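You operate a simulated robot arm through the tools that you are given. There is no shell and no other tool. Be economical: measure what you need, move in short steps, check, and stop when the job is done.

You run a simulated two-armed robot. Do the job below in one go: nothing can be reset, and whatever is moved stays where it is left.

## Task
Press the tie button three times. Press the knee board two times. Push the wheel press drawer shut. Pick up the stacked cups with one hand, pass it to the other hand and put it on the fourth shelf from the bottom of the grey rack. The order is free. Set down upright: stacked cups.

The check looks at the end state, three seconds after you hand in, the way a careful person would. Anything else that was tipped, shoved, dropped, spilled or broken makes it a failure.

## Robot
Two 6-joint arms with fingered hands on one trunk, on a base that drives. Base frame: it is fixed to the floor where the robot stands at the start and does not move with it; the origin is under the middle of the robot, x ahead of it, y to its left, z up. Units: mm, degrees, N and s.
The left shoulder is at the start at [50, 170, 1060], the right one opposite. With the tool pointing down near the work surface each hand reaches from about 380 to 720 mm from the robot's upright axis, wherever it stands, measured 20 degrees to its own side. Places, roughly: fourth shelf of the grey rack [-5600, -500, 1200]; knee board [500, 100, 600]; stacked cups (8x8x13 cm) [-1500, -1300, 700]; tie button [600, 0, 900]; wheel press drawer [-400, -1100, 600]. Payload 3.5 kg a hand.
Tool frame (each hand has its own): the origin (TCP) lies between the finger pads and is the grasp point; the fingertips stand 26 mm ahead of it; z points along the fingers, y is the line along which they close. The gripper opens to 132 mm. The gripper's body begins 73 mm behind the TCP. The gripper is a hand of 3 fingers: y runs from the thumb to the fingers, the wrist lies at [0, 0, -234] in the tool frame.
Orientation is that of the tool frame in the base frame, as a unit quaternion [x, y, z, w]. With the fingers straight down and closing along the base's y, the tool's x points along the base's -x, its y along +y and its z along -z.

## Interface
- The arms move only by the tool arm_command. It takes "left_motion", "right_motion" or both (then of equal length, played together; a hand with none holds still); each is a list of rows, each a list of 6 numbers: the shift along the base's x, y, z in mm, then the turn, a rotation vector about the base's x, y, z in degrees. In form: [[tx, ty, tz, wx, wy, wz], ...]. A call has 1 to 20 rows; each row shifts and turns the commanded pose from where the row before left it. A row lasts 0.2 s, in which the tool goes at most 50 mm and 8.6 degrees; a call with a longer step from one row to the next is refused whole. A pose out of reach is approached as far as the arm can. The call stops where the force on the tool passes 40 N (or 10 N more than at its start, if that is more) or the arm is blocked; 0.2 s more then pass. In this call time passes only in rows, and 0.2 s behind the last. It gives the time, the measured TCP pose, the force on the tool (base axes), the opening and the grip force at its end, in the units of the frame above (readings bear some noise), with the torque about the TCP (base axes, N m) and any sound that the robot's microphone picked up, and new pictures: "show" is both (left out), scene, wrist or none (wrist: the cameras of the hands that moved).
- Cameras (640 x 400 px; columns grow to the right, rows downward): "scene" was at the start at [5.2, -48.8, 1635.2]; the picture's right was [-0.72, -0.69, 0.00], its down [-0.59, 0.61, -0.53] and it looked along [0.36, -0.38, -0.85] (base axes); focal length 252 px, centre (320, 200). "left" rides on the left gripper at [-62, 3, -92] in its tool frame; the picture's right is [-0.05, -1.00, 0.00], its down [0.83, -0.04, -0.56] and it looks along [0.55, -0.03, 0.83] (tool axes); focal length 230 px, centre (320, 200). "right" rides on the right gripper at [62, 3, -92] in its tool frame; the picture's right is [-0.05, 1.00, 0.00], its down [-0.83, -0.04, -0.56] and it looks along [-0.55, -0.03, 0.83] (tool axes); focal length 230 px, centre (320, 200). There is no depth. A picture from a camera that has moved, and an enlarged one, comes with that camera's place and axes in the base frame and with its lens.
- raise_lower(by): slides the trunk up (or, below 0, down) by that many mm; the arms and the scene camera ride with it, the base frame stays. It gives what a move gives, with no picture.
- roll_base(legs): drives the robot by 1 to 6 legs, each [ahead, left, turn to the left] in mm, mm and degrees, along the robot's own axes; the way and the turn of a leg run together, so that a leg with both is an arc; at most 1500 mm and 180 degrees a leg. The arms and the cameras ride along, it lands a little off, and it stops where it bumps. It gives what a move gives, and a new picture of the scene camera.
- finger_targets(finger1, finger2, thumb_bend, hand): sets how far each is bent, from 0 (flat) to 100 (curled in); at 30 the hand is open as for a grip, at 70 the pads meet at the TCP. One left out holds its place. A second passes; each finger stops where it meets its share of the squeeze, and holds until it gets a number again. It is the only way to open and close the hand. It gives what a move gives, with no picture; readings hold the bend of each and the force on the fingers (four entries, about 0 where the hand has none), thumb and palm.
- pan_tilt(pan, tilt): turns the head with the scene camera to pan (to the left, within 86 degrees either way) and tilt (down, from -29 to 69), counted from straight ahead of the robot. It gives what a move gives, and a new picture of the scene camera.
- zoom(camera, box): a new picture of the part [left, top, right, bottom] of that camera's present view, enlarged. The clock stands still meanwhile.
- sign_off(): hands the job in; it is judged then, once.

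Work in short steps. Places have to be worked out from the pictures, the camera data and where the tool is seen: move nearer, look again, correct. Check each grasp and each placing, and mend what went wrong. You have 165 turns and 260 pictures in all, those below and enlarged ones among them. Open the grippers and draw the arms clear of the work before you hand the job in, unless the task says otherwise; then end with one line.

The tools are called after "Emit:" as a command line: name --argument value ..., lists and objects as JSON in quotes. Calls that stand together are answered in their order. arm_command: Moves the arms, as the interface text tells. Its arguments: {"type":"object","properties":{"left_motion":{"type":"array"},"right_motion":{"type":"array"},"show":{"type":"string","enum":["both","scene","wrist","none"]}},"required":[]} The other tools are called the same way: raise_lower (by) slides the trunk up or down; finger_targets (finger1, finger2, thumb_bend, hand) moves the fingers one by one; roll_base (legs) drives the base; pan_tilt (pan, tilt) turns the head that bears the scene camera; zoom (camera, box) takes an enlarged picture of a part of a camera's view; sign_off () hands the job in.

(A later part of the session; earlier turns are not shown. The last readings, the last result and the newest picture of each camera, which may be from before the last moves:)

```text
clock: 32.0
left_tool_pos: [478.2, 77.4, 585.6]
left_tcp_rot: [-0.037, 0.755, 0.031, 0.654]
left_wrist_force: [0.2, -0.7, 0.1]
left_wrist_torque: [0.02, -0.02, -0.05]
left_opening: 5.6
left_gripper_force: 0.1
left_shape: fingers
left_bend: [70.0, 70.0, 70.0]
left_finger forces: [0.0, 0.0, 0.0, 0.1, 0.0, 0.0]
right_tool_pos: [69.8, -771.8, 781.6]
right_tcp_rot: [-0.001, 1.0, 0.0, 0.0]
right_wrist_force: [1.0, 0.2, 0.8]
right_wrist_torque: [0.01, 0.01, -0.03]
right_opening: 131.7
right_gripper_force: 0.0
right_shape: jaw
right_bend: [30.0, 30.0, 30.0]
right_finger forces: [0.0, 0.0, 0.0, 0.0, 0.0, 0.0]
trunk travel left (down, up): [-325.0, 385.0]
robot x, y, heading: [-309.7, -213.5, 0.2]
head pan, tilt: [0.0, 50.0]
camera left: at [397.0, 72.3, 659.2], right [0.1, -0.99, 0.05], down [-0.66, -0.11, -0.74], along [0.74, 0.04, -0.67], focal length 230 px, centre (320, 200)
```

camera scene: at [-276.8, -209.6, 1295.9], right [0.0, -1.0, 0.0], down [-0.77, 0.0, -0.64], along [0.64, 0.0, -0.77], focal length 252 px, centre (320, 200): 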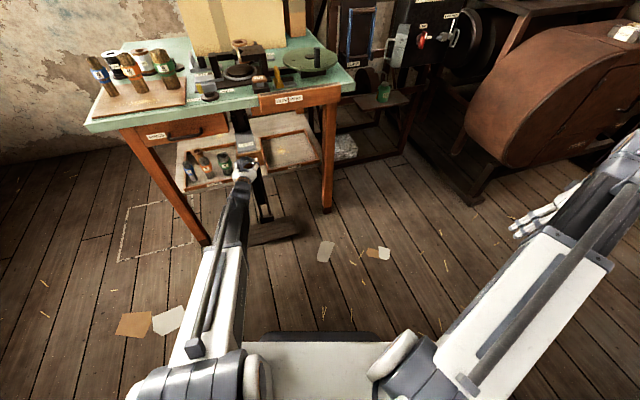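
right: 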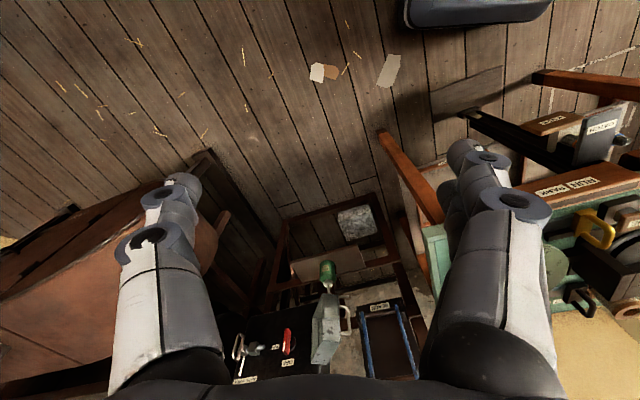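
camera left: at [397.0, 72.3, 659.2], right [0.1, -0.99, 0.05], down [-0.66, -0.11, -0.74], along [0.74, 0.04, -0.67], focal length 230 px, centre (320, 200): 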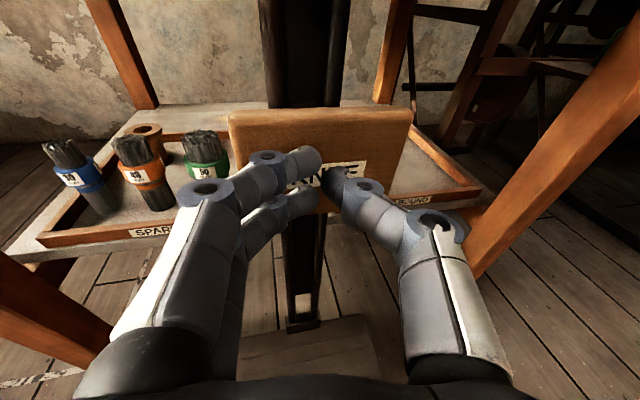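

The board sprang back. I look closely at the knee board and CATCH with the scene camera, tilted up a bit.

Emit:
zoom --camera "scene" --box '[200, 90, 300, 220]'

Emit:
zoom --camera "scene" --box '[330, 0, 480, 110]'

```text
3.08 times, centred on (250, 155) of scene
camera zoom: at [-274.9, -209.2, 1295.7], right [0.0, -1.0, 0.0], down [-0.77, 0.0, -0.64], along [0.64, 0.0, -0.77], focal length 774 px, centre (535, 338)
```

zoom: 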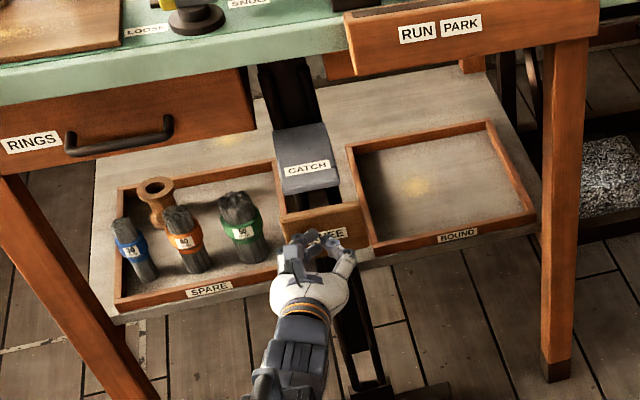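

```text
3.64 times, centred on (405, 55) of scene
camera zoom: at [-274.9, -209.2, 1295.7], right [0.0, -1.0, 0.0], down [-0.77, 0.0, -0.64], along [0.64, 0.0, -0.77], focal length 915 px, centre (11, 727)
```

zoom: 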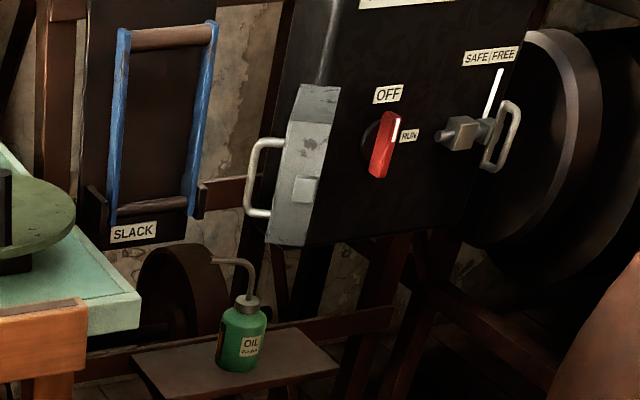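

Everything around looks normal. I do the next press, slowing near the end of travel to feel for a click.

Emit:
arm_command --left_motion '[[8, 2.6, 0, 0, 0, 0], [5, 1.6, 0, 0, 0, 0], [5, 1.6, 0, 0, 0, 0], [5, 1.6, 0, 0, 0, 0], [5, 1.6, 0, 0, 0, 0], [5, 1.6, 0, 0, 0, 0], [5, 1.6, 0, 0, 0, 0], [5, 1.6, 0, 0, 0, 0], [4, 1.3, 0, 0, 0, 0]]' --show "none"

Emit:
arm_command --left_motion '[[1.5, 0.5, 0, 0, 0, 0], [1.5, 0.5, 0, 0, 0, 0], [1.5, 0.5, 0, 0, 0, 0]]' --show "none"

```text
clock: 34.0
left_tool_pos: [526.1, 93.3, 585.2]
left_tcp_rot: [-0.036, 0.755, 0.031, 0.653]
left_wrist_force: [-12.6, 1.0, 0.0]
left_wrist_torque: [0.0, -0.1, 0.1]
left_opening: 2.4
left_gripper_force: 6.2
left_shape: fingers
left_bend: [72.0, 70.0, 70.0]
left_finger forces: [9.1, 2.2, 0.1, 0.1, 0.0, 0.0]
right_tool_pos: [69.2, -770.9, 783.5]
right_tcp_rot: [0.0, 1.0, 0.0, 0.0]
right_wrist_force: [0.2, 1.1, 0.4]
right_wrist_torque: [0.04, -0.04, 0.03]
right_opening: 131.7
right_gripper_force: 0.0
right_shape: jaw
right_bend: [30.0, 30.0, 30.0]
right_finger forces: [0.0, 0.0, 0.0, 0.0, 0.0, 0.1]
trunk travel left (down, up): [-325.0, 385.0]
robot x, y, heading: [-308.7, -212.7, 0.2]
head pan, tilt: [0.0, 50.0]
```

```text
clock: 34.9
left_tool_pos: [531.0, 96.3, 584.4]
left_tcp_rot: [-0.037, 0.755, 0.031, 0.654]
left_wrist_force: [-17.0, 0.6, -2.0]
left_wrist_torque: [0.0, -0.07, 0.08]
left_opening: 1.9
left_gripper_force: 7.6
left_shape: fingers
left_bend: [73.0, 71.0, 70.0]
left_finger forces: [11.0, 4.6, 0.0, 0.0, 0.0, 0.0]
right_tool_pos: [67.7, -770.5, 783.3]
right_tcp_rot: [0.0, 1.0, 0.0, 0.0]
right_wrist_force: [0.1, 0.1, 1.0]
right_wrist_torque: [0.03, -0.01, 0.01]
right_opening: 131.6
right_gripper_force: 0.0
right_shape: jaw
right_bend: [30.0, 30.0, 30.0]
right_finger forces: [0.1, 0.1, 0.1, 0.1, 0.0, 0.0]
trunk travel left (down, up): [-325.0, 385.0]
robot x, y, heading: [-308.8, -208.4, 0.0]
head pan, tilt: [0.0, 50.0]
```

Force rises evenly, 17 N now. I continue in 1.5 mm steps.

Emit:
arm_command --left_motion '[[1.5, 0.5, 0, 0, 0, 0], [1.5, 0.5, 0, 0, 0, 0]]' --show "none"

Emit:
zoom --camera "scene" --box '[200, 90, 300, 220]'

```text
clock: 35.5
left_tool_pos: [533.4, 95.8, 585.7]
left_tcp_rot: [-0.038, 0.756, 0.032, 0.653]
left_wrist_force: [-31.6, -2.9, -2.9]
left_wrist_torque: [0.02, -0.07, -0.11]
left_opening: 1.7
left_gripper_force: 15.6
left_shape: fingers
left_bend: [73.0, 71.0, 70.0]
left_finger forces: [12.8, 6.5, 0.0, 0.0, 11.5, 0.0]
right_tool_pos: [68.1, -770.8, 783.1]
right_tcp_rot: [-0.001, 1.0, 0.0, 0.0]
right_wrist_force: [0.3, -0.6, -0.1]
right_wrist_torque: [0.0, 0.01, -0.01]
right_opening: 132.0
right_gripper_force: 0.1
right_shape: jaw
right_bend: [30.0, 30.0, 30.0]
right_finger forces: [0.0, 0.0, 0.1, 0.0, 0.0, 0.0]
trunk travel left (down, up): [-325.0, 385.0]
robot x, y, heading: [-310.4, -210.1, -0.0]
head pan, tilt: [0.0, 50.0]
```

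```text
3.08 times, centred on (250, 155) of scene
camera zoom: at [-276.7, -209.3, 1295.8], right [0.0, -1.0, 0.0], down [-0.77, 0.0, -0.64], along [0.64, 0.0, -0.77], focal length 774 px, centre (535, 338)
```

zoom: 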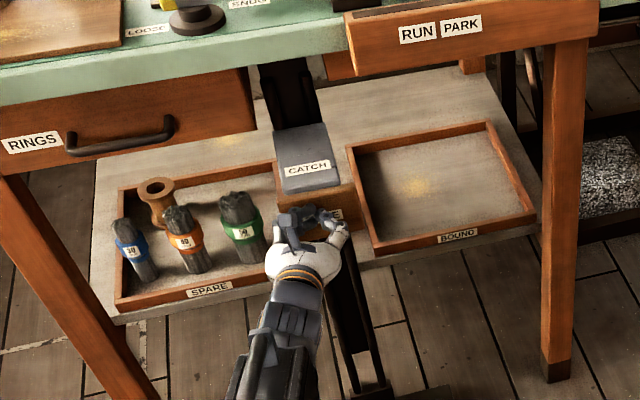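

All force goes through the fingertips and the board is on its end stop at the same place as before. I push a touch firmer to make sure the stroke is complete.

Emit:
arm_command --left_motion '[[1.2, 0.4, 0, 0, 0, 0], [1.2, 0.4, 0, 0, 0, 0], [0, 0, 0, 0, 0, 0]]' --show "wrist"

```text
clock: 36.0
left_tool_pos: [533.2, 94.0, 585.1]
left_tcp_rot: [-0.035, 0.756, 0.03, 0.653]
left_wrist_force: [-16.5, -3.8, 3.5]
left_wrist_torque: [0.02, -0.21, -0.14]
left_opening: 0.6
left_gripper_force: 9.0
left_shape: fingers
left_bend: [73.0, 71.0, 70.0]
left_finger forces: [8.1, 2.6, 0.0, 0.0, 7.6, 0.0]
right_tool_pos: [69.0, -772.1, 782.8]
right_tcp_rot: [0.0, 1.0, 0.0, 0.0]
right_wrist_force: [-0.5, -0.2, 0.3]
right_wrist_torque: [0.02, 0.03, 0.01]
right_opening: 131.8
right_gripper_force: 0.1
right_shape: jaw
right_bend: [30.0, 30.0, 30.0]
right_finger forces: [0.1, 0.1, 0.1, 0.0, 0.0, 0.0]
trunk travel left (down, up): [-325.0, 385.0]
robot x, y, heading: [-311.6, -209.0, 0.1]
head pan, tilt: [0.0, 50.0]
stopped in row 2 (left hand): the force on the tool passed its limit at 43 N (the readings are from after the stop); the commanded pose is now the measured one
camera left: at [450.7, 90.2, 659.6], right [0.1, -0.99, 0.05], down [-0.66, -0.11, -0.74], along [0.74, 0.04, -0.67], focal length 230 px, centre (320, 200)
```

left: 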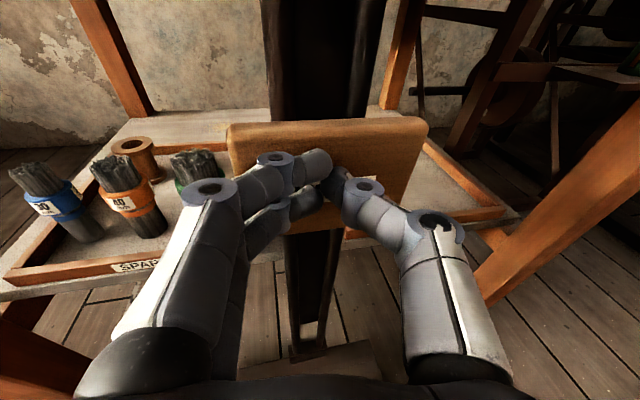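

Second full stroke done. I release, back the hand off and look at the board from a little distance.

Emit:
arm_command --left_motion '[[-10, -3, 0, 0, 0, 0], [-20, -7, 0, 0, 0, 0], [-30, -9, 0, 0, 0, 0], [-40, -9, 0, 0, 0, 0]]' --show "wrist"

```text
clock: 37.0
left_tool_pos: [434.3, 68.3, 585.6]
left_tcp_rot: [-0.037, 0.756, 0.032, 0.653]
left_wrist_force: [-0.4, 0.2, 0.2]
left_wrist_torque: [-0.03, -0.03, 0.03]
left_opening: 5.5
left_gripper_force: 0.1
left_shape: fingers
left_bend: [70.0, 70.0, 70.0]
left_finger forces: [0.0, 0.1, 0.0, 0.0, 0.0, 0.0]
right_tool_pos: [69.2, -770.6, 783.7]
right_tcp_rot: [0.001, 1.0, 0.001, -0.001]
right_wrist_force: [-0.7, 0.4, 1.1]
right_wrist_torque: [0.01, -0.03, 0.02]
right_opening: 132.0
right_gripper_force: 0.0
right_shape: jaw
right_bend: [30.0, 30.0, 30.0]
right_finger forces: [0.0, 0.1, 0.0, 0.1, 0.0, 0.0]
trunk travel left (down, up): [-325.0, 385.0]
robot x, y, heading: [-311.5, -209.8, -0.4]
head pan, tilt: [0.0, 50.0]
camera left: at [352.3, 63.2, 660.4], right [0.1, -0.99, 0.05], down [-0.66, -0.11, -0.74], along [0.74, 0.04, -0.67], focal length 230 px, centre (320, 200)
```

left: 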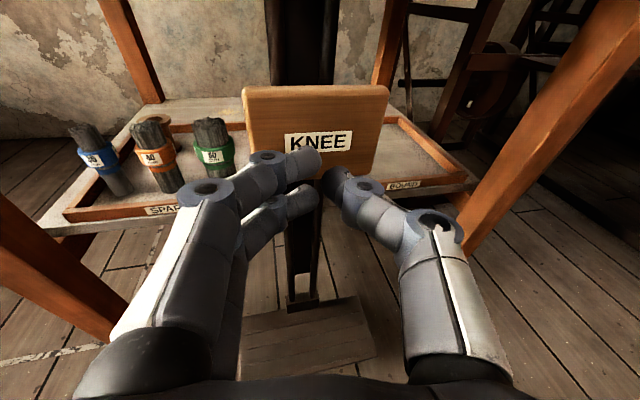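

The board is back at rest. I back the base away from the table and look right toward the drawer.

Emit:
roll_base --legs '[[-300, 0, 0]]'

Emit:
raise_lower --by 350

Emit:
pan_tilt --pan -80 --tilt 40

```text
clock: 39.0
left_tool_pos: [136.8, 64.2, 587.6]
left_tcp_rot: [-0.035, 0.756, 0.03, 0.652]
left_wrist_force: [-0.8, 0.7, -0.9]
left_wrist_torque: [0.01, 0.0, 0.0]
left_opening: 5.8
left_gripper_force: 0.0
left_shape: fingers
left_bend: [70.0, 70.0, 70.0]
left_finger forces: [0.0, 0.1, 0.1, 0.1, 0.0, 0.1]
right_tool_pos: [-233.5, -773.8, 782.1]
right_tcp_rot: [0.003, 1.0, -0.001, 0.0]
right_wrist_force: [-0.3, 0.3, -0.4]
right_wrist_torque: [-0.01, 0.02, 0.0]
right_opening: 131.9
right_gripper_force: 0.1
right_shape: jaw
right_bend: [30.0, 30.0, 30.0]
right_finger forces: [0.1, 0.0, 0.0, 0.1, 0.0, 0.0]
trunk travel left (down, up): [-325.0, 385.0]
robot x, y, heading: [-610.3, -209.8, -0.5]
head pan, tilt: [0.0, 50.0]
camera scene: at [-574.7, -208.5, 1295.7], right [-0.01, -1.0, 0.0], down [-0.77, 0.0, -0.64], along [0.64, 0.0, -0.77], focal length 252 px, centre (320, 200)
```

scene: 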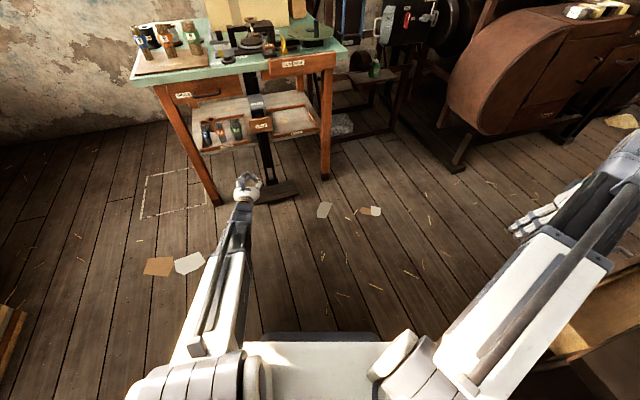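

```text
clock: 42.4
left_tool_pos: [137.6, 63.5, 936.2]
left_tcp_rot: [-0.034, 0.756, 0.029, 0.653]
left_wrist_force: [0.7, 0.4, -0.5]
left_wrist_torque: [0.02, 0.02, 0.0]
left_opening: 5.5
left_gripper_force: 0.2
left_shape: fingers
left_bend: [70.0, 70.0, 70.0]
left_finger forces: [0.1, 0.0, 0.0, 0.1, 0.0, 0.1]
right_tool_pos: [-233.5, -772.1, 1133.0]
right_tcp_rot: [0.003, 1.0, 0.0, 0.0]
right_wrist_force: [-0.5, 0.2, 0.1]
right_wrist_torque: [0.02, -0.02, -0.02]
right_opening: 131.9
right_gripper_force: 0.0
right_shape: jaw
right_bend: [30.0, 30.0, 30.0]
right_finger forces: [0.0, 0.0, 0.0, 0.0, 0.1, 0.0]
trunk travel left (down, up): [-675.0, 35.0]
robot x, y, heading: [-608.4, -211.7, -0.4]
head pan, tilt: [0.0, 50.0]
```

```text
clock: 44.0
left_tool_pos: [136.7, 65.3, 936.0]
left_tcp_rot: [-0.035, 0.756, 0.03, 0.652]
left_wrist_force: [0.2, -0.1, 0.0]
left_wrist_torque: [0.01, 0.02, 0.01]
left_opening: 5.3
left_gripper_force: 0.1
left_shape: fingers
left_bend: [70.0, 70.0, 70.0]
left_finger forces: [0.0, 0.0, 0.0, 0.0, 0.0, 0.0]
right_tool_pos: [-234.3, -771.9, 1133.0]
right_tcp_rot: [0.004, 1.0, 0.001, 0.0]
right_wrist_force: [0.1, -0.2, -0.4]
right_wrist_torque: [0.01, -0.01, -0.03]
right_opening: 131.9
right_gripper_force: 0.1
right_shape: jaw
right_bend: [30.0, 30.0, 30.0]
right_finger forces: [0.0, 0.1, 0.1, 0.0, 0.0, 0.0]
trunk travel left (down, up): [-675.0, 35.0]
robot x, y, heading: [-612.3, -210.2, -0.5]
head pan, tilt: [-80.0, 40.0]
camera scene: at [-637.5, -291.8, 1659.9], right [-0.99, -0.17, 0.0], down [-0.11, 0.63, -0.77], along [0.13, -0.76, -0.64], focal length 252 px, centre (320, 200)
```

scene: 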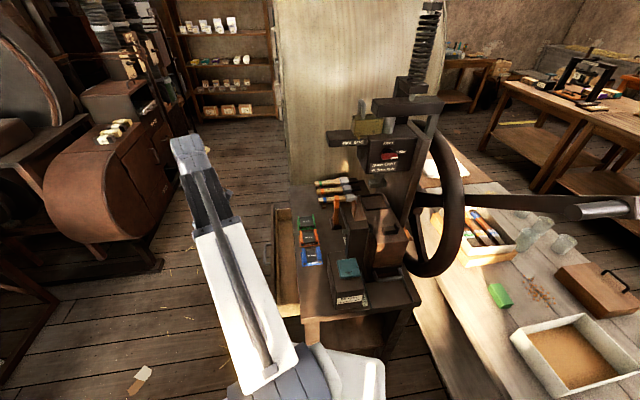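

The press stands right beside the robot and its drawer is open on the +x side. Before turning I fold both arms in: left tool back down, right hand inward.

Emit:
arm_command --left_motion '[[-10, 0, 10, 0, 8.2, 0], [-10, 0, 10, 0, 8.2, 0], [-10, 0, 10, 0, 8.2, 0], [-10, 0, 10, 0, 8.2, 0], [-10, 0, 10, 0, 8.2, 0], [-10, 0, 10, 0, 8.2, 0], [-10, 0, 10, 0, 8.2, 0], [-10, 0, 10, 0, 8.2, 0], [-10, 0, 10, 0, 8.2, 0], [-10, 0, 10, 0, 8.2, 0], [-45, 0, 0, 0, 0, -6], [-45, 0, 0, 0, 0, 0], [-45, 0, 0, 0, 0, 0], [-45, 0, 0, 0, 0, 0]]' --right_motion '[[8, 40, 0, 0, 0, 0], [8, 40, 0, 0, 0, 0], [8, 40, 0, 0, 0, 0], [8, 40, 0, 0, 0, 0], [8, 40, 0, 0, 0, 0], [8, 40, 0, 0, 0, 0], [8, 40, 0, 0, 0, 0], [8, 40, 0, 0, 0, 0], [0, 0, 0, 0, 0, 0], [0, 0, 0, 0, 0, 0], [0, 0, 0, 0, 0, 0], [0, 0, 0, 0, 0, 0], [0, 0, 0, 0, 0, 0], [0, 0, 0, 0, 0, 0]]' --show "scene"

```text
clock: 47.0
left_tool_pos: [-113.2, 52.5, 1030.4]
left_tcp_rot: [0.046, 0.996, 0.011, 0.076]
left_wrist_force: [0.7, -0.2, 1.3]
left_wrist_torque: [0.02, 0.01, 0.0]
left_opening: 5.6
left_gripper_force: 0.1
left_shape: fingers
left_bend: [70.0, 70.0, 70.0]
left_finger forces: [0.0, 0.0, 0.1, 0.1, 0.1, 0.0]
left hand out of reach, approached as far as the arm can: row 2, 3, 14
right_tool_pos: [-170.8, -450.0, 1133.6]
right_tcp_rot: [0.003, 1.0, 0.0, 0.0]
right_wrist_force: [0.2, 0.2, -0.5]
right_wrist_torque: [-0.03, 0.0, 0.01]
right_opening: 131.8
right_gripper_force: 0.1
right_shape: jaw
right_bend: [30.0, 30.0, 30.0]
right_finger forces: [0.0, 0.1, 0.0, 0.0, 0.1, 0.0]
trunk travel left (down, up): [-675.0, 35.0]
robot x, y, heading: [-610.3, -212.9, -0.4]
head pan, tilt: [-80.0, 40.0]
camera scene: at [-637.3, -291.8, 1659.9], right [-0.99, -0.17, 0.0], down [-0.11, 0.63, -0.77], along [0.13, -0.76, -0.64], focal length 252 px, centre (320, 200)
```

scene: 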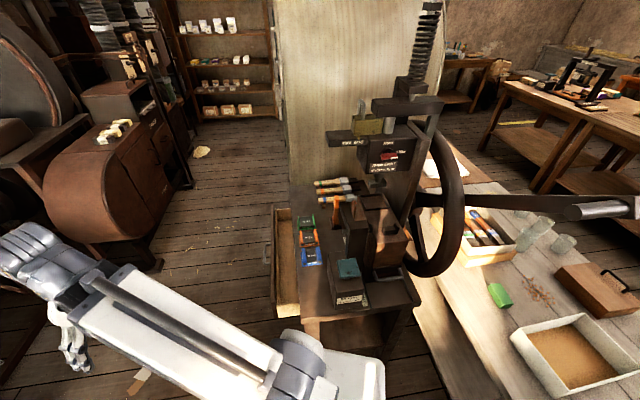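

The drawer is clearly open with its handle on the +x side near [-210, -1090]. I drive forward 500 and turn right to face it.

Emit:
roll_base --legs '[[500, 0, 0], [0, 0, -90]]'

Emit:
pan_tilt --pan -20 --tilt 45

```text
clock: 53.7
left_tool_pos: [144.5, -706.7, 1029.3]
left_tcp_rot: [0.736, 0.672, -0.047, 0.061]
left_wrist_force: [-0.7, -0.4, 0.0]
left_wrist_torque: [0.04, 0.0, 0.03]
left_opening: 5.6
left_gripper_force: 0.0
left_shape: fingers
left_bend: [70.0, 70.0, 70.0]
left_finger forces: [0.0, 0.0, 0.0, 0.1, 0.0, 0.1]
right_tool_pos: [-358.7, -650.7, 1132.8]
right_tcp_rot: [0.709, 0.705, 0.0, 0.0]
right_wrist_force: [0.8, -0.1, 0.1]
right_wrist_torque: [0.02, 0.01, 0.02]
right_opening: 131.9
right_gripper_force: 0.0
right_shape: jaw
right_bend: [30.0, 30.0, 30.0]
right_finger forces: [0.0, 0.0, 0.1, 0.1, 0.0, 0.0]
trunk travel left (down, up): [-675.0, 35.0]
robot x, y, heading: [-121.6, -212.0, -90.4]
head pan, tilt: [-80.0, 40.0]
camera scene: at [-203.5, -184.5, 1659.9], right [-0.17, 0.99, 0.0], down [0.63, 0.11, -0.77], along [-0.75, -0.13, -0.64], focal length 252 px, centre (320, 200)
```

scene: 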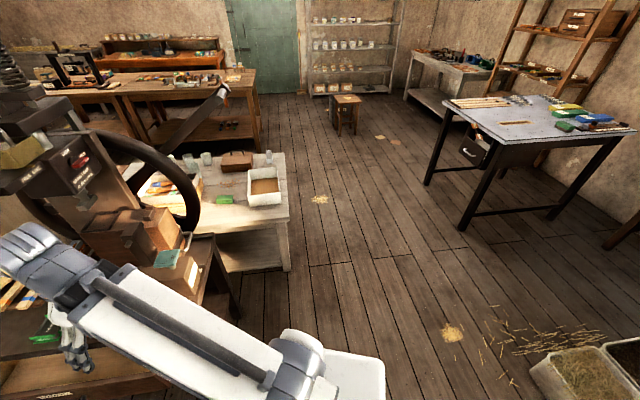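

```text
clock: 55.0
left_tool_pos: [144.0, -706.4, 1029.4]
left_tcp_rot: [0.736, 0.672, -0.047, 0.062]
left_wrist_force: [0.4, 0.6, -0.9]
left_wrist_torque: [-0.01, -0.01, 0.04]
left_opening: 5.6
left_gripper_force: 0.0
left_shape: fingers
left_bend: [70.0, 70.0, 70.0]
left_finger forces: [0.0, 0.0, 0.0, 0.0, 0.0, 0.0]
right_tool_pos: [-359.0, -650.3, 1133.0]
right_tcp_rot: [0.709, 0.706, 0.0, 0.0]
right_wrist_force: [-0.5, -0.4, 0.5]
right_wrist_torque: [-0.01, -0.03, 0.0]
right_opening: 132.1
right_gripper_force: 0.0
right_shape: jaw
right_bend: [30.0, 30.0, 30.0]
right_finger forces: [0.0, 0.0, 0.1, 0.1, 0.0, 0.0]
trunk travel left (down, up): [-675.0, 35.0]
robot x, y, heading: [-118.4, -211.3, -90.3]
head pan, tilt: [-20.0, 45.0]
camera scene: at [-147.8, -246.4, 1652.6], right [-0.94, 0.35, 0.0], down [0.24, 0.66, -0.71], along [-0.24, -0.66, -0.71], focal length 252 px, centre (320, 200)
```

scene: 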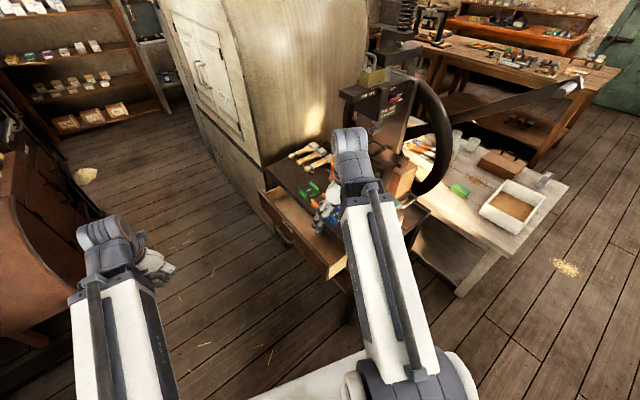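

The drawer is visible; its front panel runs from (262,195) to (330,275). I enlarge it.

Emit:
zoom --camera "scene" --box '[240, 140, 400, 300]'

```text
2.50 times, centred on (320, 220) of scene
camera zoom: at [-147.8, -246.4, 1652.6], right [-0.94, 0.35, 0.0], down [0.24, 0.66, -0.71], along [-0.24, -0.66, -0.71], focal length 629 px, centre (320, 150)
```

zoom: 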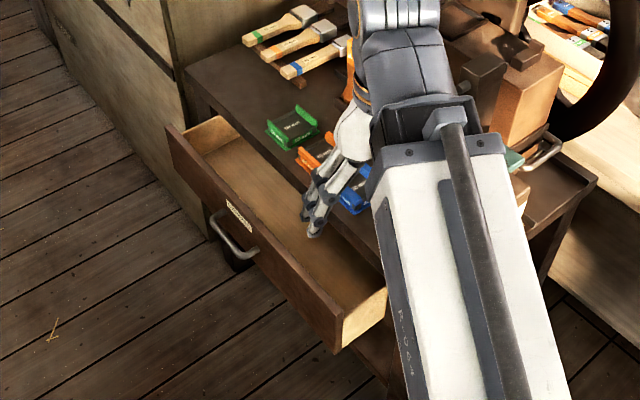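

Handle is around [-255, -1045, 600], the front panel's outward normal about [0.96, 0.27]. I will go round to the +x side and face it (heading ≈ -165°). First I tuck the left hand in, then drive.

Emit:
arm_command --left_motion '[[-36, 12, 0, 0, 0, 0], [-36, 12, 0, 0, 0, 0], [-36, 12, 0, 0, 0, 0]]' --show "none"

Emit:
roll_base --legs '[[0, 300, 0], [0, 0, -75]]'

Emit:
pan_tilt --pan 60 --tilt 45

```text
clock: 55.8
left_tool_pos: [41.1, -712.6, 1037.5]
left_tcp_rot: [0.736, 0.673, -0.045, 0.061]
left_wrist_force: [-0.3, 0.1, 0.3]
left_wrist_torque: [-0.01, 0.0, -0.01]
left_opening: 5.5
left_gripper_force: 0.1
left_shape: fingers
left_bend: [70.0, 70.0, 70.0]
left_finger forces: [0.0, 0.0, 0.0, 0.0, 0.1, 0.0]
left hand out of reach, approached as far as the arm can: row 1, 2, 3
right_tool_pos: [-359.2, -650.5, 1133.2]
right_tcp_rot: [0.709, 0.705, 0.0, 0.0]
right_wrist_force: [-0.1, -0.6, -0.5]
right_wrist_torque: [-0.04, 0.02, 0.04]
right_opening: 131.8
right_gripper_force: 0.0
right_shape: jaw
right_bend: [30.0, 30.0, 30.0]
right_finger forces: [0.0, 0.0, 0.0, 0.0, 0.0, 0.0]
trunk travel left (down, up): [-675.0, 35.0]
robot x, y, heading: [-119.2, -211.9, -90.2]
head pan, tilt: [-20.0, 45.0]
```

```text
clock: 59.1
left_tool_pos: [159.8, -735.9, 1037.9]
left_tcp_rot: [0.835, 0.545, -0.056, 0.052]
left_wrist_force: [-0.5, -0.1, 0.4]
left_wrist_torque: [0.01, 0.01, 0.02]
left_opening: 5.4
left_gripper_force: 0.1
left_shape: fingers
left_bend: [70.0, 70.0, 70.0]
left_finger forces: [0.0, 0.1, 0.1, 0.0, 0.0, 0.0]
right_tool_pos: [-200.6, -547.3, 1133.7]
right_tcp_rot: [0.813, 0.582, -0.001, -0.001]
right_wrist_force: [0.2, -0.1, 0.1]
right_wrist_torque: [0.01, 0.05, -0.02]
right_opening: 131.9
right_gripper_force: 0.0
right_shape: jaw
right_bend: [30.0, 30.0, 30.0]
right_finger forces: [0.0, 0.1, 0.1, 0.0, 0.0, 0.0]
trunk travel left (down, up): [-675.0, 35.0]
robot x, y, heading: [170.5, -205.6, -108.6]
head pan, tilt: [-20.0, 45.0]
stopped in leg 2: the robot was blocked; the commanded pose is now the measured one
camera scene: at [128.6, -232.4, 1652.7], right [-0.78, 0.63, 0.0], down [0.44, 0.55, -0.71], along [-0.44, -0.55, -0.71], focal length 252 px, centre (320, 200)
```

scene: 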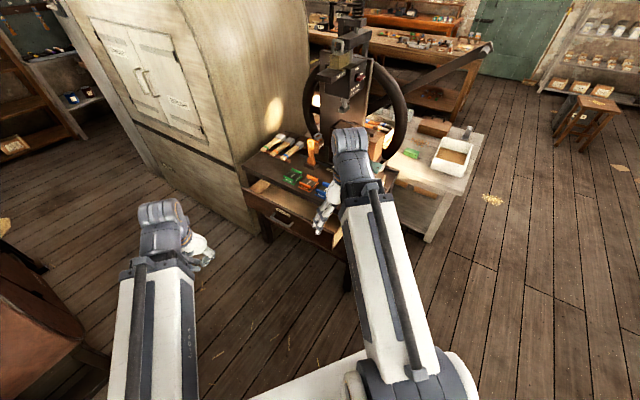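

```text
clock: 60.7
left_tool_pos: [160.6, -734.7, 1036.5]
left_tcp_rot: [0.835, 0.546, -0.055, 0.053]
left_wrist_force: [0.6, 0.2, -0.3]
left_wrist_torque: [0.0, 0.02, 0.02]
left_opening: 5.4
left_gripper_force: 0.1
left_shape: fingers
left_bend: [70.0, 70.0, 70.0]
left_finger forces: [0.0, 0.0, 0.1, 0.0, 0.2, 0.0]
right_tool_pos: [-199.5, -548.1, 1132.0]
right_tcp_rot: [0.813, 0.582, 0.0, 0.0]
right_wrist_force: [1.5, 1.0, 0.0]
right_wrist_torque: [0.0, 0.03, 0.02]
right_opening: 132.0
right_gripper_force: 0.1
right_shape: jaw
right_bend: [30.0, 30.0, 30.0]
right_finger forces: [0.0, 0.1, 0.0, 0.1, 0.0, 0.0]
trunk travel left (down, up): [-675.0, 35.0]
robot x, y, heading: [164.5, -209.4, -108.7]
head pan, tilt: [60.0, 45.0]
camera scene: at [232.3, -230.3, 1652.6], right [-0.75, -0.66, 0.0], down [-0.47, 0.53, -0.71], along [0.47, -0.53, -0.71], focal length 252 px, centre (320, 200)
```

scene: 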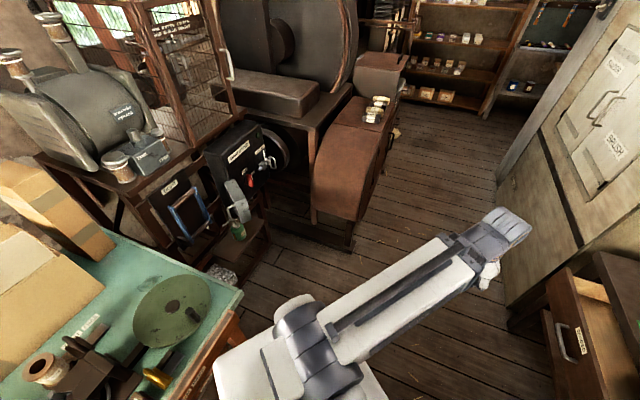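

The base bumped something behind it (likely the table leg) and stopped. I move ahead and left away from the table, then finish the turn.

Emit:
roll_base --legs '[[250, 150, 0], [0, 0, -56]]'

Emit:
pan_tilt --pan 40 --tilt 45

```text
clock: 65.2
left_tool_pos: [-214.4, -783.3, 1038.4]
left_tcp_rot: [0.993, 0.087, -0.073, 0.021]
left_wrist_force: [0.0, 0.4, -0.3]
left_wrist_torque: [-0.01, -0.01, 0.0]
left_opening: 5.6
left_gripper_force: 0.1
left_shape: fingers
left_bend: [70.0, 70.0, 70.0]
left_finger forces: [0.0, 0.0, 0.0, 0.0, 0.0, 0.1]
right_tool_pos: [-261.1, -379.8, 1133.4]
right_tcp_rot: [0.991, 0.131, 0.0, 0.0]
right_wrist_force: [0.1, 0.8, 0.2]
right_wrist_torque: [-0.04, -0.02, 0.02]
right_opening: 131.9
right_gripper_force: 0.1
right_shape: jaw
right_bend: [30.0, 30.0, 30.0]
right_finger forces: [0.0, 0.1, 0.1, 0.1, 0.1, 0.1]
trunk travel left (down, up): [-675.0, 35.0]
robot x, y, heading: [228.9, -498.4, -164.9]
head pan, tilt: [60.0, 45.0]
camera scene: at [243.2, -564.3, 1652.6], right [-0.97, 0.26, 0.0], down [0.18, 0.68, -0.71], along [-0.18, -0.68, -0.71], focal length 252 px, centre (320, 200)
```

scene: 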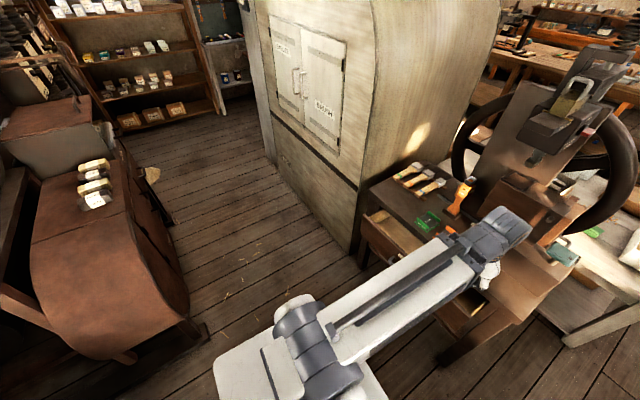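

```text
clock: 66.0
left_tool_pos: [-215.3, -783.3, 1037.8]
left_tcp_rot: [0.993, 0.087, -0.074, 0.021]
left_wrist_force: [-0.2, 0.5, -0.5]
left_wrist_torque: [0.02, 0.03, -0.03]
left_opening: 5.5
left_gripper_force: 0.0
left_shape: fingers
left_bend: [70.0, 70.0, 70.0]
left_finger forces: [0.0, 0.0, 0.0, 0.1, 0.0, 0.1]
right_tool_pos: [-259.8, -378.5, 1133.1]
right_tcp_rot: [0.991, 0.13, 0.0, 0.0]
right_wrist_force: [-0.3, -1.0, 1.1]
right_wrist_torque: [0.01, -0.03, -0.01]
right_opening: 132.2
right_gripper_force: 0.0
right_shape: jaw
right_bend: [30.0, 30.0, 30.0]
right_finger forces: [0.0, 0.0, 0.1, 0.0, 0.1, 0.0]
trunk travel left (down, up): [-675.0, 35.0]
robot x, y, heading: [229.5, -501.5, -165.0]
head pan, tilt: [40.0, 45.0]
camera scene: at [217.7, -552.5, 1652.6], right [-0.82, 0.57, 0.0], down [0.41, 0.58, -0.71], along [-0.41, -0.58, -0.71], focal length 252 px, centre (320, 200)
```

scene: 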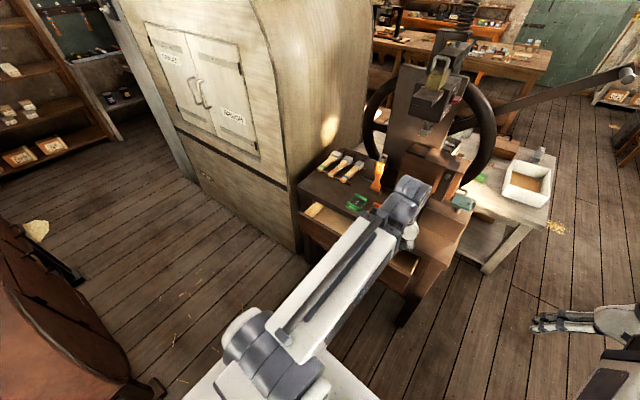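

The left hand is already in line with the drawer. I strafe left 120 and back 40, then lower the trunk so the hand comes in front of the drawer panel.

Emit:
roll_base --legs '[[-40, 120, 0]]'

Emit:
pan_tilt --pan 25 --tilt 50

```text
clock: 67.3
left_tool_pos: [-144.6, -891.3, 1037.4]
left_tcp_rot: [0.993, 0.088, -0.074, 0.019]
left_wrist_force: [-0.2, -0.6, 0.4]
left_wrist_torque: [0.02, -0.01, 0.0]
left_opening: 5.7
left_gripper_force: 0.1
left_shape: fingers
left_bend: [70.0, 70.0, 70.0]
left_finger forces: [0.0, 0.1, 0.1, 0.1, 0.0, 0.1]
right_tool_pos: [-190.1, -487.5, 1133.3]
right_tcp_rot: [0.991, 0.131, 0.0, -0.001]
right_wrist_force: [-0.2, 0.4, 0.0]
right_wrist_torque: [0.03, -0.03, 0.01]
right_opening: 132.1
right_gripper_force: 0.1
right_shape: jaw
right_bend: [30.0, 30.0, 30.0]
right_finger forces: [0.1, 0.0, 0.0, 0.1, 0.0, 0.0]
trunk travel left (down, up): [-675.0, 35.0]
robot x, y, heading: [294.1, -600.7, -164.8]
head pan, tilt: [40.0, 45.0]
camera scene: at [288.5, -659.3, 1652.6], right [-0.82, 0.57, 0.0], down [0.4, 0.58, -0.71], along [-0.4, -0.58, -0.71], focal length 252 px, centre (320, 200)
```

scene: 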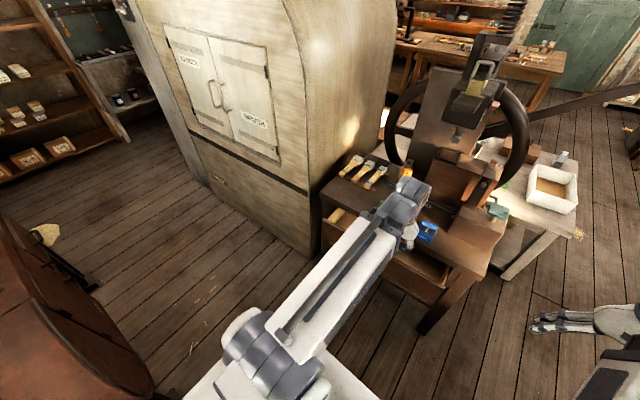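

```text
clock: 68.1
left_tool_pos: [-144.5, -889.0, 1038.4]
left_tcp_rot: [0.993, 0.089, -0.074, 0.021]
left_wrist_force: [-0.2, -0.7, 0.2]
left_wrist_torque: [0.01, 0.02, -0.01]
left_opening: 5.4
left_gripper_force: 0.0
left_shape: fingers
left_bend: [70.0, 70.0, 70.0]
left_finger forces: [0.0, 0.0, 0.0, 0.1, 0.0, 0.0]
right_tool_pos: [-189.9, -487.4, 1133.4]
right_tcp_rot: [0.991, 0.131, 0.0, 0.0]
right_wrist_force: [-0.5, -0.1, 0.3]
right_wrist_torque: [-0.02, 0.02, 0.0]
right_opening: 132.0
right_gripper_force: 0.0
right_shape: jaw
right_bend: [30.0, 30.0, 30.0]
right_finger forces: [0.1, 0.1, 0.0, 0.0, 0.0, 0.0]
trunk travel left (down, up): [-675.0, 35.0]
robot x, y, heading: [297.8, -600.5, -164.8]
head pan, tilt: [25.0, 50.0]
camera scene: at [275.3, -641.0, 1645.7], right [-0.65, 0.76, 0.0], down [0.59, 0.49, -0.64], along [-0.49, -0.41, -0.77], focal length 252 px, centre (320, 200)
```

scene: 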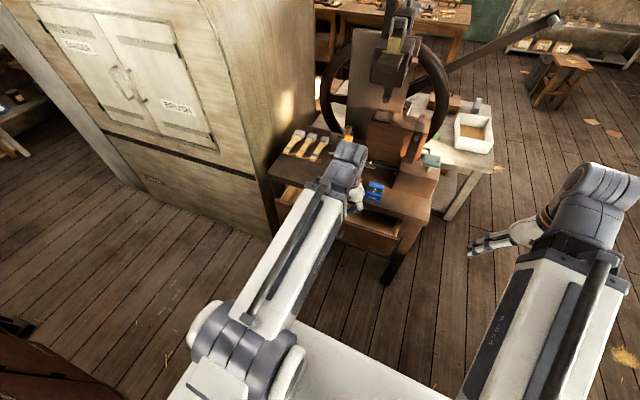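

I check the left wrist view for the drawer's position relative to the hand before lowering.

Emit:
zoom --camera "left" --box '[0, 0, 640, 400]'

Emit:
zoom --camera "scene" --box '[240, 130, 460, 290]'

```text
1.00 times, centred on (320, 200) of left (not enlarged: the box is as wide or as high as the picture)
camera zoom: at [-190.4, -898.9, 1137.3], right [-0.23, 0.97, -0.02], down [0.88, 0.22, 0.42], along [0.42, 0.08, -0.91], focal length 230 px, centre (320, 200)
```

zoom: 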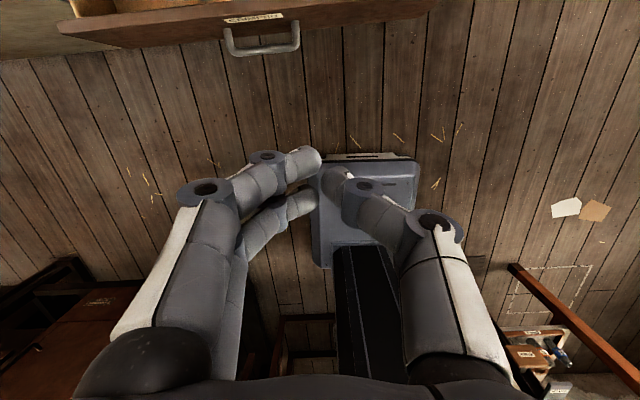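

```text
2.50 times, centred on (350, 210) of scene
camera zoom: at [275.3, -641.0, 1645.7], right [-0.65, 0.76, 0.0], down [0.59, 0.49, -0.64], along [-0.49, -0.41, -0.77], focal length 629 px, centre (245, 175)
```

zoom: 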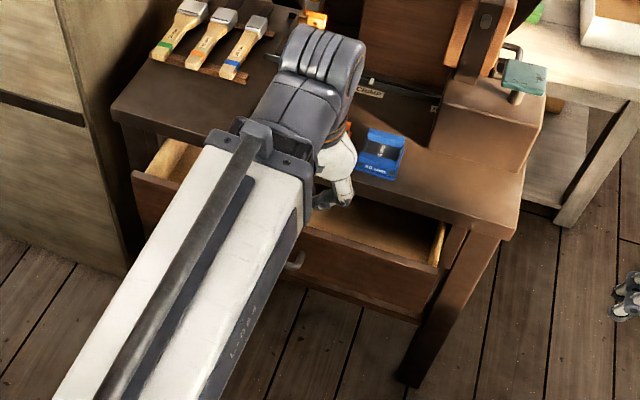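

The wrist view shows the handle at about [-254, -1042, 600]; the hand stands ~180 mm in front of the panel, ~118 mm to one side. I lower the trunk 410 and tilt the tool forward.

Emit:
raise_lower --by -410

Emit:
arm_command --left_motion '[[-8, -6, 0, -2.1, 7.7, 0], [-8, -6, 0, -2.1, 7.7, 0], [-8, -6, 0, -2.1, 7.7, 0], [-8, -6, 0, -2.1, 7.7, 0], [-8, -6, 0, -2.1, 7.7, 0], [-8, -6, 0, -2.1, 7.7, 0], [-8, -6, 0, -2.1, 7.7, 0]]' --show "both"

```text
refused: -410 is not a number from -400 to 400
```

```text
clock: 69.7
left_tool_pos: [-311.2, -962.0, 1049.8]
left_tcp_rot: [0.842, 0.078, -0.525, 0.1]
left_wrist_force: [0.3, -0.7, -0.6]
left_wrist_torque: [-0.01, 0.02, 0.0]
left_opening: 5.6
left_gripper_force: 0.0
left_shape: fingers
left_bend: [70.0, 70.0, 70.0]
left_finger forces: [0.1, 0.0, 0.0, 0.0, 0.0, 0.1]
left hand out of reach, approached as far as the arm can: row 1, 2, 3, 4, 5, 6, 7
right_tool_pos: [-188.9, -486.8, 1133.1]
right_tcp_rot: [0.991, 0.131, 0.0, 0.0]
right_wrist_force: [-0.1, 0.4, 0.5]
right_wrist_torque: [-0.01, -0.03, -0.02]
right_opening: 132.0
right_gripper_force: 0.0
right_shape: jaw
right_bend: [30.0, 30.0, 30.0]
right_finger forces: [0.0, 0.0, 0.0, 0.0, 0.0, 0.0]
trunk travel left (down, up): [-675.0, 35.0]
robot x, y, heading: [298.7, -600.3, -164.8]
head pan, tilt: [25.0, 50.0]
camera scene: at [275.2, -641.0, 1645.8], right [-0.64, 0.76, 0.0], down [0.59, 0.49, -0.64], along [-0.49, -0.41, -0.77], focal length 252 px, centre (320, 200)
camera left: at [-258.1, -944.1, 1143.9], right [-0.26, 0.96, -0.04], down [0.83, 0.2, -0.51], along [-0.49, -0.17, -0.86], focal length 230 px, centre (320, 200)
```

scene: 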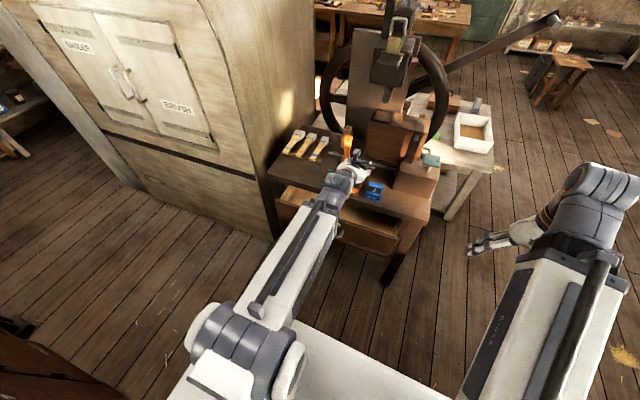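
left: 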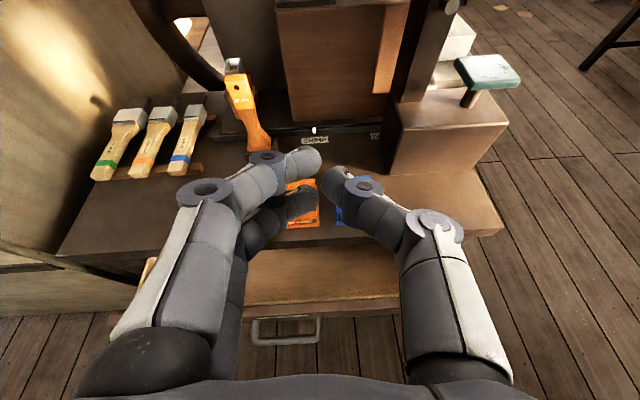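

The lowering was refused (limit 400), and the hand is now tilted above the stand, 50 mm too far forward. I back the base 110 before lowering anything.

Emit:
roll_base --legs '[[-115, 0, 0]]'

Emit:
zoom --camera "left" --box '[0, 0, 640, 400]'

```text
clock: 70.9
left_tool_pos: [-196.9, -932.7, 1050.4]
left_tcp_rot: [0.841, 0.079, -0.525, 0.1]
left_wrist_force: [0.9, 0.5, 0.1]
left_wrist_torque: [0.01, -0.01, -0.01]
left_opening: 5.3
left_gripper_force: 0.1
left_shape: fingers
left_bend: [70.0, 70.0, 70.0]
left_finger forces: [0.1, 0.1, 0.0, 0.0, 0.0, 0.0]
right_tool_pos: [-76.1, -456.7, 1133.9]
right_tcp_rot: [0.991, 0.133, 0.0, 0.0]
right_wrist_force: [-0.3, 0.2, -0.2]
right_wrist_torque: [-0.01, 0.04, 0.02]
right_opening: 131.7
right_gripper_force: 0.0
right_shape: jaw
right_bend: [30.0, 30.0, 30.0]
right_finger forces: [0.0, 0.0, 0.0, 0.0, 0.0, 0.0]
trunk travel left (down, up): [-675.0, 35.0]
robot x, y, heading: [412.4, -571.2, -164.8]
head pan, tilt: [25.0, 50.0]
camera scene: at [389.8, -609.9, 1645.8], right [-0.65, 0.76, 0.0], down [0.58, 0.49, -0.64], along [-0.49, -0.42, -0.77], focal length 252 px, centre (320, 200)
```

scene: 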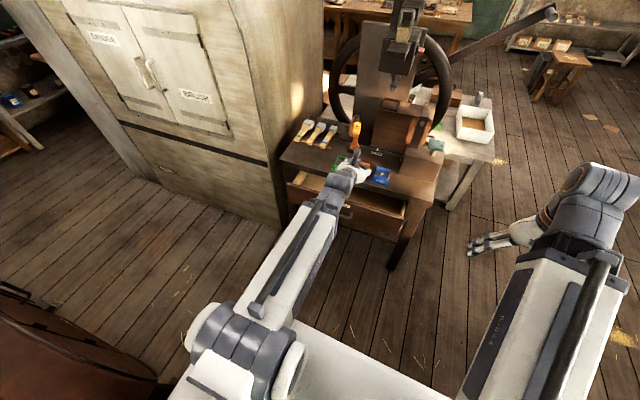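

```text
1.00 times, centred on (320, 200) of left (not enlarged: the box is as wide or as high as the picture)
camera zoom: at [-143.5, -914.1, 1144.7], right [-0.26, 0.96, -0.04], down [0.83, 0.21, -0.51], along [-0.49, -0.17, -0.86], focal length 230 px, centre (320, 200)
```

zoom: 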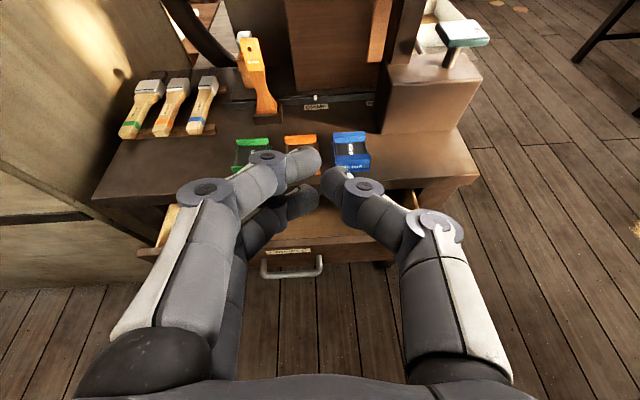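

Handle confirmed at [-255, -1035, 600]; the tip is ~80 mm in front of the panel. I lower the trunk 400.

Emit:
raise_lower --by -400

Emit:
zoom --camera "left" --box '[0, 0, 640, 400]'

```text
clock: 74.7
left_tool_pos: [-198.2, -931.8, 649.1]
left_tcp_rot: [0.842, 0.08, -0.524, 0.101]
left_wrist_force: [-0.2, -0.4, 0.5]
left_wrist_torque: [0.01, 0.0, 0.04]
left_opening: 5.4
left_gripper_force: 0.0
left_shape: fingers
left_bend: [70.0, 70.0, 70.0]
left_finger forces: [0.1, 0.0, 0.0, 0.1, 0.0, 0.1]
right_tool_pos: [-77.9, -456.8, 733.3]
right_tcp_rot: [0.991, 0.132, 0.0, 0.0]
right_wrist_force: [0.1, 0.7, -0.4]
right_wrist_torque: [-0.02, 0.01, -0.03]
right_opening: 131.9
right_gripper_force: 0.0
right_shape: jaw
right_bend: [30.0, 30.0, 30.0]
right_finger forces: [0.1, 0.1, 0.0, 0.0, 0.0, 0.1]
trunk travel left (down, up): [-275.0, 435.0]
robot x, y, heading: [409.6, -574.6, -164.5]
head pan, tilt: [25.0, 50.0]
```

```text
1.00 times, centred on (320, 200) of left (not enlarged: the box is as wide or as high as the picture)
camera zoom: at [-144.6, -914.4, 744.0], right [-0.26, 0.96, -0.04], down [0.83, 0.21, -0.51], along [-0.49, -0.17, -0.86], focal length 230 px, centre (320, 200)
```

zoom: 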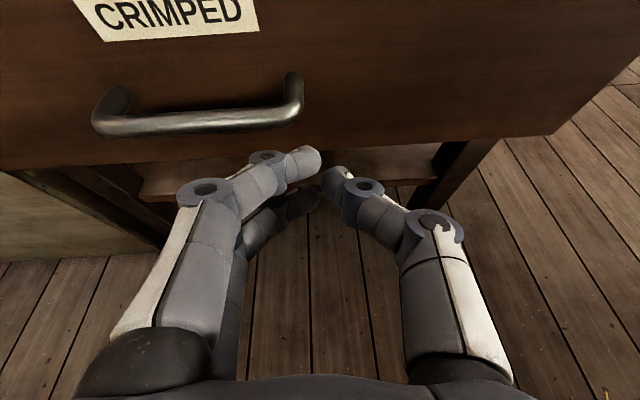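

The panel (z ≈ 565–700) is right ahead, with the handle just left of the finger line. I shift 30 mm right, away from the handle, and advance to contact.

Emit:
arm_command --left_motion '[[-4, 15, -4, 0, 0, 0], [-4, 15, -4, 0, 0, 0], [-14, -4, 0, 0, 0, 0], [-14, -4, 0, 0, 0, 0], [-14, -4, 0, 0, 0, 0], [-10, -3, 0, 0, 0, 0], [-10, -3, 0, 0, 0, 0]]' --show "wrist"

```text
clock: 76.3
left_tool_pos: [-267.3, -920.8, 641.9]
left_tcp_rot: [0.842, 0.079, -0.524, 0.1]
left_wrist_force: [0.1, -0.6, 0.3]
left_wrist_torque: [-0.01, 0.0, -0.03]
left_opening: 5.5
left_gripper_force: 0.0
left_shape: fingers
left_bend: [70.0, 70.0, 70.0]
left_finger forces: [0.0, 0.0, 0.1, 0.1, 0.1, 0.0]
right_tool_pos: [-77.9, -457.2, 733.2]
right_tcp_rot: [0.991, 0.132, 0.0, -0.001]
right_wrist_force: [-0.2, 0.4, -0.8]
right_wrist_torque: [-0.01, 0.0, -0.03]
right_opening: 132.1
right_gripper_force: 0.0
right_shape: jaw
right_bend: [30.0, 30.0, 30.0]
right_finger forces: [0.0, 0.0, 0.1, 0.1, 0.0, 0.1]
trunk travel left (down, up): [-275.0, 435.0]
robot x, y, heading: [412.4, -573.0, -164.9]
head pan, tilt: [25.0, 50.0]
camera left: at [-214.0, -902.9, 736.7], right [-0.26, 0.96, -0.04], down [0.83, 0.21, -0.51], along [-0.49, -0.17, -0.86], focal length 230 px, centre (320, 200)
```

left: 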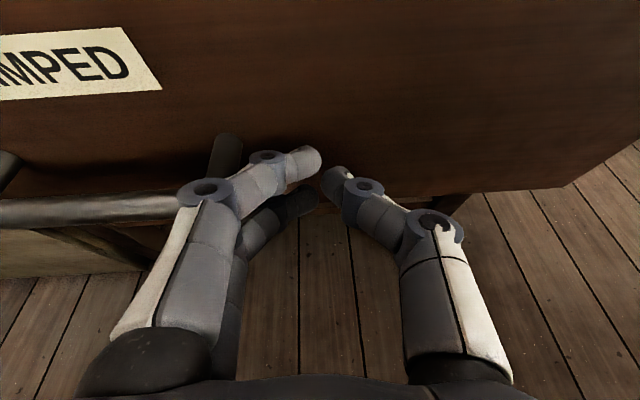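

Fingers are close to the handle's post and near the panel's lower edge. I shift 25 mm right and 25 up, then advance.

Emit:
arm_command --left_motion '[[-4, 13, 13, 0, 0, 0], [-4, 13, 13, 0, 0, 0], [-8, -2.2, 0, 0, 0, 0], [-8, -2.2, 0, 0, 0, 0], [-8, -2.2, 0, 0, 0, 0]]' --show "wrist"

```text
clock: 77.5
left_tool_pos: [-300.7, -902.3, 666.9]
left_tcp_rot: [0.842, 0.079, -0.524, 0.1]
left_wrist_force: [0.7, 0.3, 0.8]
left_wrist_torque: [0.0, 0.02, 0.02]
left_opening: 5.4
left_gripper_force: 0.1
left_shape: fingers
left_bend: [70.0, 70.0, 70.0]
left_finger forces: [0.0, 0.0, 0.0, 0.0, 0.0, 0.0]
right_tool_pos: [-77.3, -456.1, 733.6]
right_tcp_rot: [0.991, 0.133, 0.0, 0.0]
right_wrist_force: [-0.6, -0.5, 0.9]
right_wrist_torque: [-0.02, 0.02, 0.0]
right_opening: 131.7
right_gripper_force: 0.0
right_shape: jaw
right_bend: [30.0, 30.0, 30.0]
right_finger forces: [0.1, 0.1, 0.1, 0.0, 0.0, 0.0]
trunk travel left (down, up): [-275.0, 435.0]
robot x, y, heading: [411.8, -571.6, -164.8]
head pan, tilt: [25.0, 50.0]
camera left: at [-246.7, -883.5, 761.7], right [-0.26, 0.96, -0.04], down [0.83, 0.21, -0.51], along [-0.49, -0.17, -0.86], focal length 230 px, centre (320, 200)
```

left: 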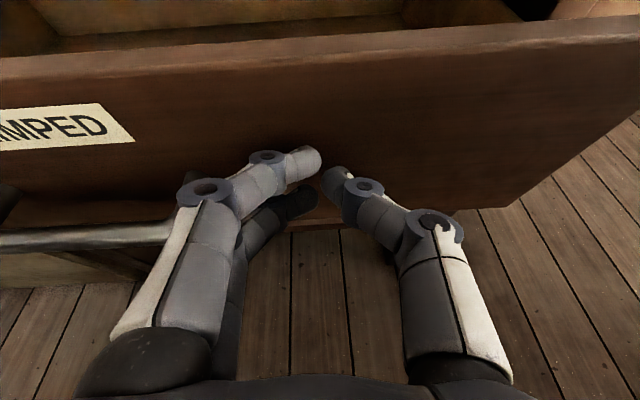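

Well placed on the panel. I push on in 10 mm steps.

Emit:
arm_command --left_motion '[[-9.6, -2.7, 0, 0, 0, 0], [-9.6, -2.7, 0, 0, 0, 0], [-9.6, -2.7, 0, 0, 0, 0], [-9.6, -2.7, 0, 0, 0, 0], [-9.6, -2.7, 0, 0, 0, 0]]' --show "none"

```text
clock: 78.7
left_tool_pos: [-348.9, -914.3, 667.1]
left_tcp_rot: [0.842, 0.079, -0.524, 0.101]
left_wrist_force: [0.1, -0.4, 0.0]
left_wrist_torque: [0.01, 0.01, 0.0]
left_opening: 5.6
left_gripper_force: 0.1
left_shape: fingers
left_bend: [70.0, 70.0, 70.0]
left_finger forces: [0.0, 0.0, 0.0, 0.0, 0.0, 0.0]
right_tool_pos: [-77.8, -457.3, 733.1]
right_tcp_rot: [0.991, 0.132, 0.0, 0.0]
right_wrist_force: [1.0, 0.4, -0.7]
right_wrist_torque: [-0.02, 0.0, 0.0]
right_opening: 131.8
right_gripper_force: 0.0
right_shape: jaw
right_bend: [30.0, 30.0, 30.0]
right_finger forces: [0.1, 0.0, 0.0, 0.0, 0.1, 0.0]
trunk travel left (down, up): [-275.0, 435.0]
robot x, y, heading: [410.1, -571.6, -164.9]
head pan, tilt: [25.0, 50.0]
```

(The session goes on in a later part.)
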